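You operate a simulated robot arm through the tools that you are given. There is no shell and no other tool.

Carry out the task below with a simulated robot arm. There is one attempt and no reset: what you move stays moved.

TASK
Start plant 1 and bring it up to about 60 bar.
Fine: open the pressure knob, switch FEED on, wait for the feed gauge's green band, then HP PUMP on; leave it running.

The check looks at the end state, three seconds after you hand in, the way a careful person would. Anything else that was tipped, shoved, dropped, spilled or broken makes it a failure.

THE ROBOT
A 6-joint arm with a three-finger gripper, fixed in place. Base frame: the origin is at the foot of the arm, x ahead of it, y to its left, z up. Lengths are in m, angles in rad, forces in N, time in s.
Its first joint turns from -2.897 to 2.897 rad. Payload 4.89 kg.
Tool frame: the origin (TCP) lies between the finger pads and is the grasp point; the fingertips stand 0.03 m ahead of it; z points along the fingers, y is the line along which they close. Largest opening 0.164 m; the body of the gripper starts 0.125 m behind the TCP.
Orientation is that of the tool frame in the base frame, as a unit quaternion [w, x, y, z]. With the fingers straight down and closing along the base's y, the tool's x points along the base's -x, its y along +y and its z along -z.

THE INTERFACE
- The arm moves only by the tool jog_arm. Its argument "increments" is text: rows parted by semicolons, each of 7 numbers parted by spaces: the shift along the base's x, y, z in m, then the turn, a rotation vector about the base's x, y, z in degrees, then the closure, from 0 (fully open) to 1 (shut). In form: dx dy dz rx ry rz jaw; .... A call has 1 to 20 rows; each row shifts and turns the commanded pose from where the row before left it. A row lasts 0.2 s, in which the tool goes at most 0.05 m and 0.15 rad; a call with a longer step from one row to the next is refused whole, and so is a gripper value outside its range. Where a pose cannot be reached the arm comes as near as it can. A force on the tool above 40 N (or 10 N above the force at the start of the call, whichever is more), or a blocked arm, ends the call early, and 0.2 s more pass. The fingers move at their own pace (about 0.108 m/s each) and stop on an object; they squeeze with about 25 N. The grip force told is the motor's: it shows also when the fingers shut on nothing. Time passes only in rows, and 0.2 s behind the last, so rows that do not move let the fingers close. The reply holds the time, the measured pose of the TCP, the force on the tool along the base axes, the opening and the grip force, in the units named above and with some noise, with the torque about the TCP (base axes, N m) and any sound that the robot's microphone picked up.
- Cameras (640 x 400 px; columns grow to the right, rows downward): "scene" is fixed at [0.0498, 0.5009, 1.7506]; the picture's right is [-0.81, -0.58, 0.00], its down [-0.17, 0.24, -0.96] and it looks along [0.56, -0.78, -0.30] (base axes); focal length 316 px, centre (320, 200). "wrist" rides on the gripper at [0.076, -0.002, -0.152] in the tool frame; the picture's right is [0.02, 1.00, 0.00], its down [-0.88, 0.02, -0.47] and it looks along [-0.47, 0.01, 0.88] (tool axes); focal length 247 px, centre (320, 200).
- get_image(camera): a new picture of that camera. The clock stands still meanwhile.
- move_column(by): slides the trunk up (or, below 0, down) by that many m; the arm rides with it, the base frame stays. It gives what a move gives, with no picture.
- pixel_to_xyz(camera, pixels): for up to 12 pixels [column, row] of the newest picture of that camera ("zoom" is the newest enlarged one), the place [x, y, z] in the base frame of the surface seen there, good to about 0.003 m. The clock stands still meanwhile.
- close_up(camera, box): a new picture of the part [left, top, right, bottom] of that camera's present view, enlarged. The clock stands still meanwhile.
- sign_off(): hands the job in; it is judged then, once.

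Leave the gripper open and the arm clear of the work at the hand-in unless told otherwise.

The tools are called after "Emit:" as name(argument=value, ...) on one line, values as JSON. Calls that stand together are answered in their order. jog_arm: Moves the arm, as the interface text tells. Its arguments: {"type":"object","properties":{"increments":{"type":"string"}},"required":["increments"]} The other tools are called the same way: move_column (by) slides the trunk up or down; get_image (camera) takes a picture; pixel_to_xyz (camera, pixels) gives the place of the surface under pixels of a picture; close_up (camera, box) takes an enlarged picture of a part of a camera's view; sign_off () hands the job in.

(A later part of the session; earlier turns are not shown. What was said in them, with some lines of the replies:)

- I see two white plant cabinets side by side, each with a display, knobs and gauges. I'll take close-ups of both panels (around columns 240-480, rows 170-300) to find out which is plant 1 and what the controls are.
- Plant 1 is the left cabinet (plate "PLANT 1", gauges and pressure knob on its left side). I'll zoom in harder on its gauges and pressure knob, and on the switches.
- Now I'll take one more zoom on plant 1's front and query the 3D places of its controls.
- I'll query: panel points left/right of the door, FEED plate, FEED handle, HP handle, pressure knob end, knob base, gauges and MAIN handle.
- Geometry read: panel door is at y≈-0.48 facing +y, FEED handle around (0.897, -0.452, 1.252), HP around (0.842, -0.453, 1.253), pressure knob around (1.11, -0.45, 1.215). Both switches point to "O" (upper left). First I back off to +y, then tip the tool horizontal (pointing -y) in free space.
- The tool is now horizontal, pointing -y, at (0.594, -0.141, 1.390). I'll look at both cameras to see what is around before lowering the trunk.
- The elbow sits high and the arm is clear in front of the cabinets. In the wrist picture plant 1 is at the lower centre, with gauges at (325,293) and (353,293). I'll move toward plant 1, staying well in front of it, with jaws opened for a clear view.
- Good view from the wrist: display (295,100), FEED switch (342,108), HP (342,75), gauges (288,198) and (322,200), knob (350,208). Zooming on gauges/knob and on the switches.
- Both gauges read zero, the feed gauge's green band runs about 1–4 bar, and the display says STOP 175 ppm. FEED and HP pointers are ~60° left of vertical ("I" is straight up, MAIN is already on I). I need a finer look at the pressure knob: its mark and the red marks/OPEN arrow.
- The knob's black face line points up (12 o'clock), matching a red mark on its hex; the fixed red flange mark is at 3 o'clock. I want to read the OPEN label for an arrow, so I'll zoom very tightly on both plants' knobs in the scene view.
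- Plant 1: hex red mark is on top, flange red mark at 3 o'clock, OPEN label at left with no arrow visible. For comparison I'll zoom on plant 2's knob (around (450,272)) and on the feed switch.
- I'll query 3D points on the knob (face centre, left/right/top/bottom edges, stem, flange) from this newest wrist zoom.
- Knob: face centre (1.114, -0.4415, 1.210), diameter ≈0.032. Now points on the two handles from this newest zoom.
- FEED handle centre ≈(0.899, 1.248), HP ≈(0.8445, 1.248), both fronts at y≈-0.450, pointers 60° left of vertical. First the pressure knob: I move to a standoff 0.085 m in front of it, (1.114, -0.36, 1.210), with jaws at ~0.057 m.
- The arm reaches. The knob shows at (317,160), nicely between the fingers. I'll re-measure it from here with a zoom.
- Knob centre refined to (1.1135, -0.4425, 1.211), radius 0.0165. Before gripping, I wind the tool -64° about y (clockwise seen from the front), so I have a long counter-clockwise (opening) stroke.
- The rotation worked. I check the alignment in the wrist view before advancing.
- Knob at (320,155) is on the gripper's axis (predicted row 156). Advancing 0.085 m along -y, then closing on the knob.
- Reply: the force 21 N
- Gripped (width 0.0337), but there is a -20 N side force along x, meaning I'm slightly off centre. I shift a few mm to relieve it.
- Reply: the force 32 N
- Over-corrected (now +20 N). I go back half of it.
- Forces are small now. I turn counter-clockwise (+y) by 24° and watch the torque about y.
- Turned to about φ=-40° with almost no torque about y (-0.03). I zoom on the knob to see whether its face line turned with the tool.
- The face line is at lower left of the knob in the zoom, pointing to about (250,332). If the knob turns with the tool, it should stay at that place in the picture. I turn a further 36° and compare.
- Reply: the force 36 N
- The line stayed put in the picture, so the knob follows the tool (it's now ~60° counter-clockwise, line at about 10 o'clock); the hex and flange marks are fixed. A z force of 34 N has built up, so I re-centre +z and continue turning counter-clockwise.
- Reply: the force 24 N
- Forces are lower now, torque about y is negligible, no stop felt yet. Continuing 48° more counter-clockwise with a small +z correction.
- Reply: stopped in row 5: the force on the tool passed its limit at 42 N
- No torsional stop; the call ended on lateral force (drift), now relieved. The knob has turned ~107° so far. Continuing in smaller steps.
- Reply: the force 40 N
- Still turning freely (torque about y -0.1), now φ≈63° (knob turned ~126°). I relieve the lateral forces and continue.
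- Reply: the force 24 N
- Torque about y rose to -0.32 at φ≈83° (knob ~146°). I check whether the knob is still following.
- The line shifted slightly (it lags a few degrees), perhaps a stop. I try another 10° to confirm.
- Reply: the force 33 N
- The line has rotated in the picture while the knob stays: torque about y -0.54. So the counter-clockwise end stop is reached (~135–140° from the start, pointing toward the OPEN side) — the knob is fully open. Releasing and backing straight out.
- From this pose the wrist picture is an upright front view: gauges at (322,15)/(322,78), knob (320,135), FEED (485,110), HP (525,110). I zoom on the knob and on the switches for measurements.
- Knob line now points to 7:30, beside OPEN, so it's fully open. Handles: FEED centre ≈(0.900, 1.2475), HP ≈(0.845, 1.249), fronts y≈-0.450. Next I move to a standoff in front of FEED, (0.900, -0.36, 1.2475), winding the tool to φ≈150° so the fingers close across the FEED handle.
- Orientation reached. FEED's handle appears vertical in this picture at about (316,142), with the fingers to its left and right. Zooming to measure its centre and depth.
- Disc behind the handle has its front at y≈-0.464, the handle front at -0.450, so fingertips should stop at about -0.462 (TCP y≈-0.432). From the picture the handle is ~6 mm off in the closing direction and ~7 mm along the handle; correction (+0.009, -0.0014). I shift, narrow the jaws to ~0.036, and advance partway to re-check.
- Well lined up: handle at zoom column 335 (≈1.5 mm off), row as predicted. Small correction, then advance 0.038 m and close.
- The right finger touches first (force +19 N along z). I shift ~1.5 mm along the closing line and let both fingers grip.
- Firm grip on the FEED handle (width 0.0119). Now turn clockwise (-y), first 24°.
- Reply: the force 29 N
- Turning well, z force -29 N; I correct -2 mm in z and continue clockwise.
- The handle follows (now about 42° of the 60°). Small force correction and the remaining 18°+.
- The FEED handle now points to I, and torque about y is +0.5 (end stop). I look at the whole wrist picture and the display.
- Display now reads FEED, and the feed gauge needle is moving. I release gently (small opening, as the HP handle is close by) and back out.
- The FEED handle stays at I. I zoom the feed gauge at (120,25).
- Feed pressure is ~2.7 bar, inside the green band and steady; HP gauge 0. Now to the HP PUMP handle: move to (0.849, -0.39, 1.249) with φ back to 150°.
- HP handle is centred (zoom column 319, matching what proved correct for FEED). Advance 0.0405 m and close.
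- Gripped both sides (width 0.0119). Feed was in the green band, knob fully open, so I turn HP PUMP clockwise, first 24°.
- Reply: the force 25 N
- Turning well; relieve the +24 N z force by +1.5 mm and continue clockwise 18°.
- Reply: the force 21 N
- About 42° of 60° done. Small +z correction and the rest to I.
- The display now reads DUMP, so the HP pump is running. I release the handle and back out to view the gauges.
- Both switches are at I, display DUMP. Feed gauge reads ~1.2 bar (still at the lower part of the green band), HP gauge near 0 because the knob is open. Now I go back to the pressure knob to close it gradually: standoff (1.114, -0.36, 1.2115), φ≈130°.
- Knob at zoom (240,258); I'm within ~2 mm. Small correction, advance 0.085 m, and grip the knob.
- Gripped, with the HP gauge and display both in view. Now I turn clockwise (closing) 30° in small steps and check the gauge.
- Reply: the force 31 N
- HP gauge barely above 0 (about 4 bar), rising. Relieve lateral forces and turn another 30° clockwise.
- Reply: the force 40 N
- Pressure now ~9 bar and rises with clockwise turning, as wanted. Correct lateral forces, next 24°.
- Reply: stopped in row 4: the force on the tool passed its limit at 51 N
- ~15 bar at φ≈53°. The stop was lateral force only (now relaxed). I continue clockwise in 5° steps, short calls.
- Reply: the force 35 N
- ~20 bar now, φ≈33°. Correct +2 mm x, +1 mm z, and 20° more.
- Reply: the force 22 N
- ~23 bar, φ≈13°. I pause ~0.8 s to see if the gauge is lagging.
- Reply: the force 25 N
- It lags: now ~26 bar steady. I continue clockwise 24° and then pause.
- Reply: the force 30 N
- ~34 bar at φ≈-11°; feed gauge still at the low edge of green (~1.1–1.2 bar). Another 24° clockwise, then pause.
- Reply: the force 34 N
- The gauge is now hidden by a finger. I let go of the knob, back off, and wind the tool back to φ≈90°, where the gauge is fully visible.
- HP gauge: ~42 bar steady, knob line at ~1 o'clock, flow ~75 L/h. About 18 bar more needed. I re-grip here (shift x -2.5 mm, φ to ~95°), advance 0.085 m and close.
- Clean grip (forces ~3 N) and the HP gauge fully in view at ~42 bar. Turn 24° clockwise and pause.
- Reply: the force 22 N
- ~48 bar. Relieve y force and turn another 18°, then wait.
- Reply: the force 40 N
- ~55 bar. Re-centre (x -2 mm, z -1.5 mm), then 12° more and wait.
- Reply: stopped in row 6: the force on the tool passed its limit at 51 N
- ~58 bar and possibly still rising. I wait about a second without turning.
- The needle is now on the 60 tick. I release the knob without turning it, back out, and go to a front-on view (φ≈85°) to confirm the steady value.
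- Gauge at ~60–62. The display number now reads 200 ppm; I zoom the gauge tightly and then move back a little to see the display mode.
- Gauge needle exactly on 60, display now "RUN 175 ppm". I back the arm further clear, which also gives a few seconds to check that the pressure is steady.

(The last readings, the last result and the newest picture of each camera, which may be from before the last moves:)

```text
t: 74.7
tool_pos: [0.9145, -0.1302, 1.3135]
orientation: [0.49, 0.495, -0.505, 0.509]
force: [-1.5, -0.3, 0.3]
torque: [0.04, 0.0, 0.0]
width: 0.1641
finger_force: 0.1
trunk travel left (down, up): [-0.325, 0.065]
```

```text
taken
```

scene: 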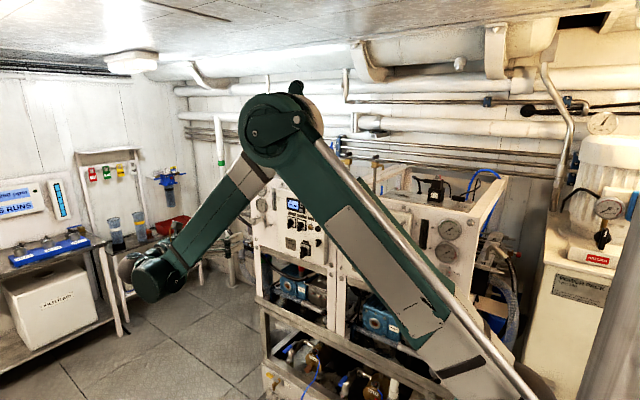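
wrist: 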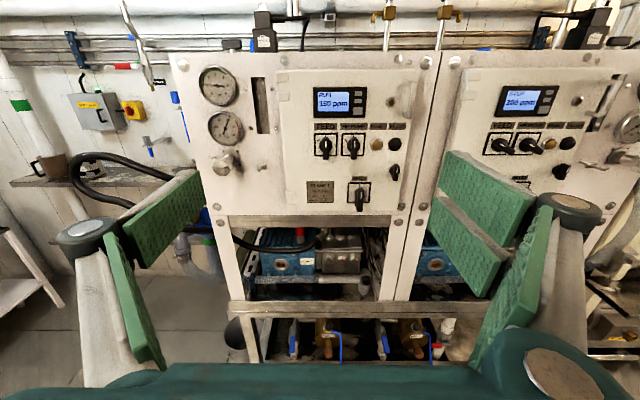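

The arm is clear with jaws open. Final check: zooming on plant 1's gauges (around (223,105)) and its display/switches (around (335,115)).

Emit:
close_up(camera="wrist", box=[190, 55, 280, 175])

Emit:
close_up(camera="wrist", box=[290, 75, 420, 215])

Emit:
close_up(camera="wrist", box=[200, 100, 256, 150])

```text
3.33 times, centred on (235, 115) of wrist
```

zoom: 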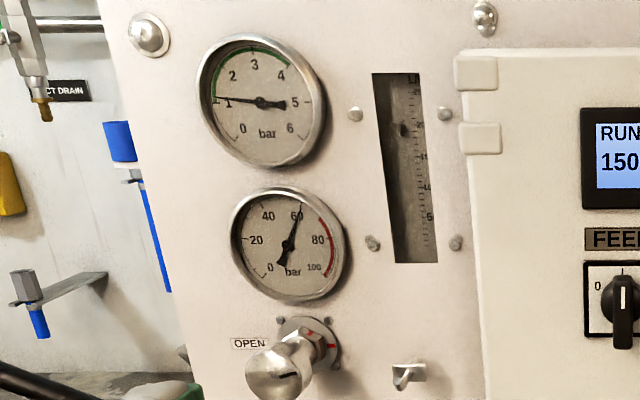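

```text
2.86 times, centred on (355, 145) of wrist
```

zoom: 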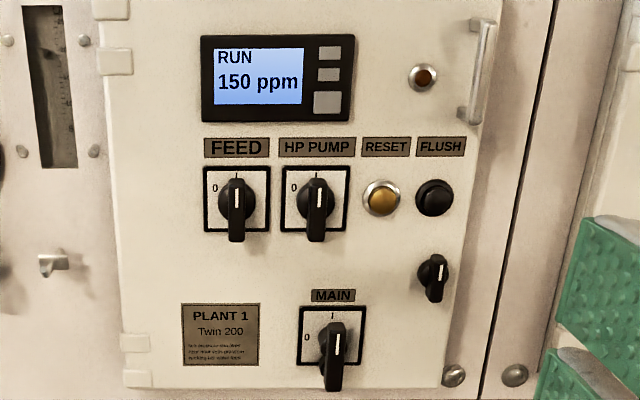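

```text
8.00 times, centred on (228, 125) of wrist
```

zoom: 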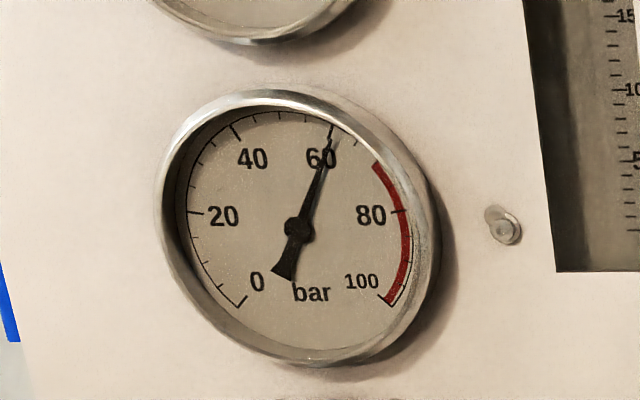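

Plant 1 is running. FEED and HP PUMP are both at I, the display shows RUN and 150 ppm, the HP gauge holds on 60 bar, and the feed gauge is in its green band. Nothing else was touched, the gripper is open and the arm is clear, so I'm handing in.

Emit:
sign_off()

```text
The job is handed in.
```

Plant 1 is running at about 60 bar, and I've handed the job in.

- **Start-up order:** I turned the pressure knob fully open, switched FEED on, and saw the feed gauge reach about 2.7 bar, inside its green band. Then I switched HP PUMP on and closed the knob step by step until the HP gauge reached 60.
- **State at hand-in:** The HP gauge held on 60 bar for several seconds after I let go of the knob. The display read RUN at 150 ppm, and FEED, HP PUMP and MAIN were all at I.
- **Feed pressure:** It dropped to about 1.2 bar once the HP pump was drawing and stayed there. That is still in the green band, but near its lower edge.

I touched only plant 1's pressure knob and the FEED and HP PUMP switches. The gripper is open and the arm is clear of the panel.
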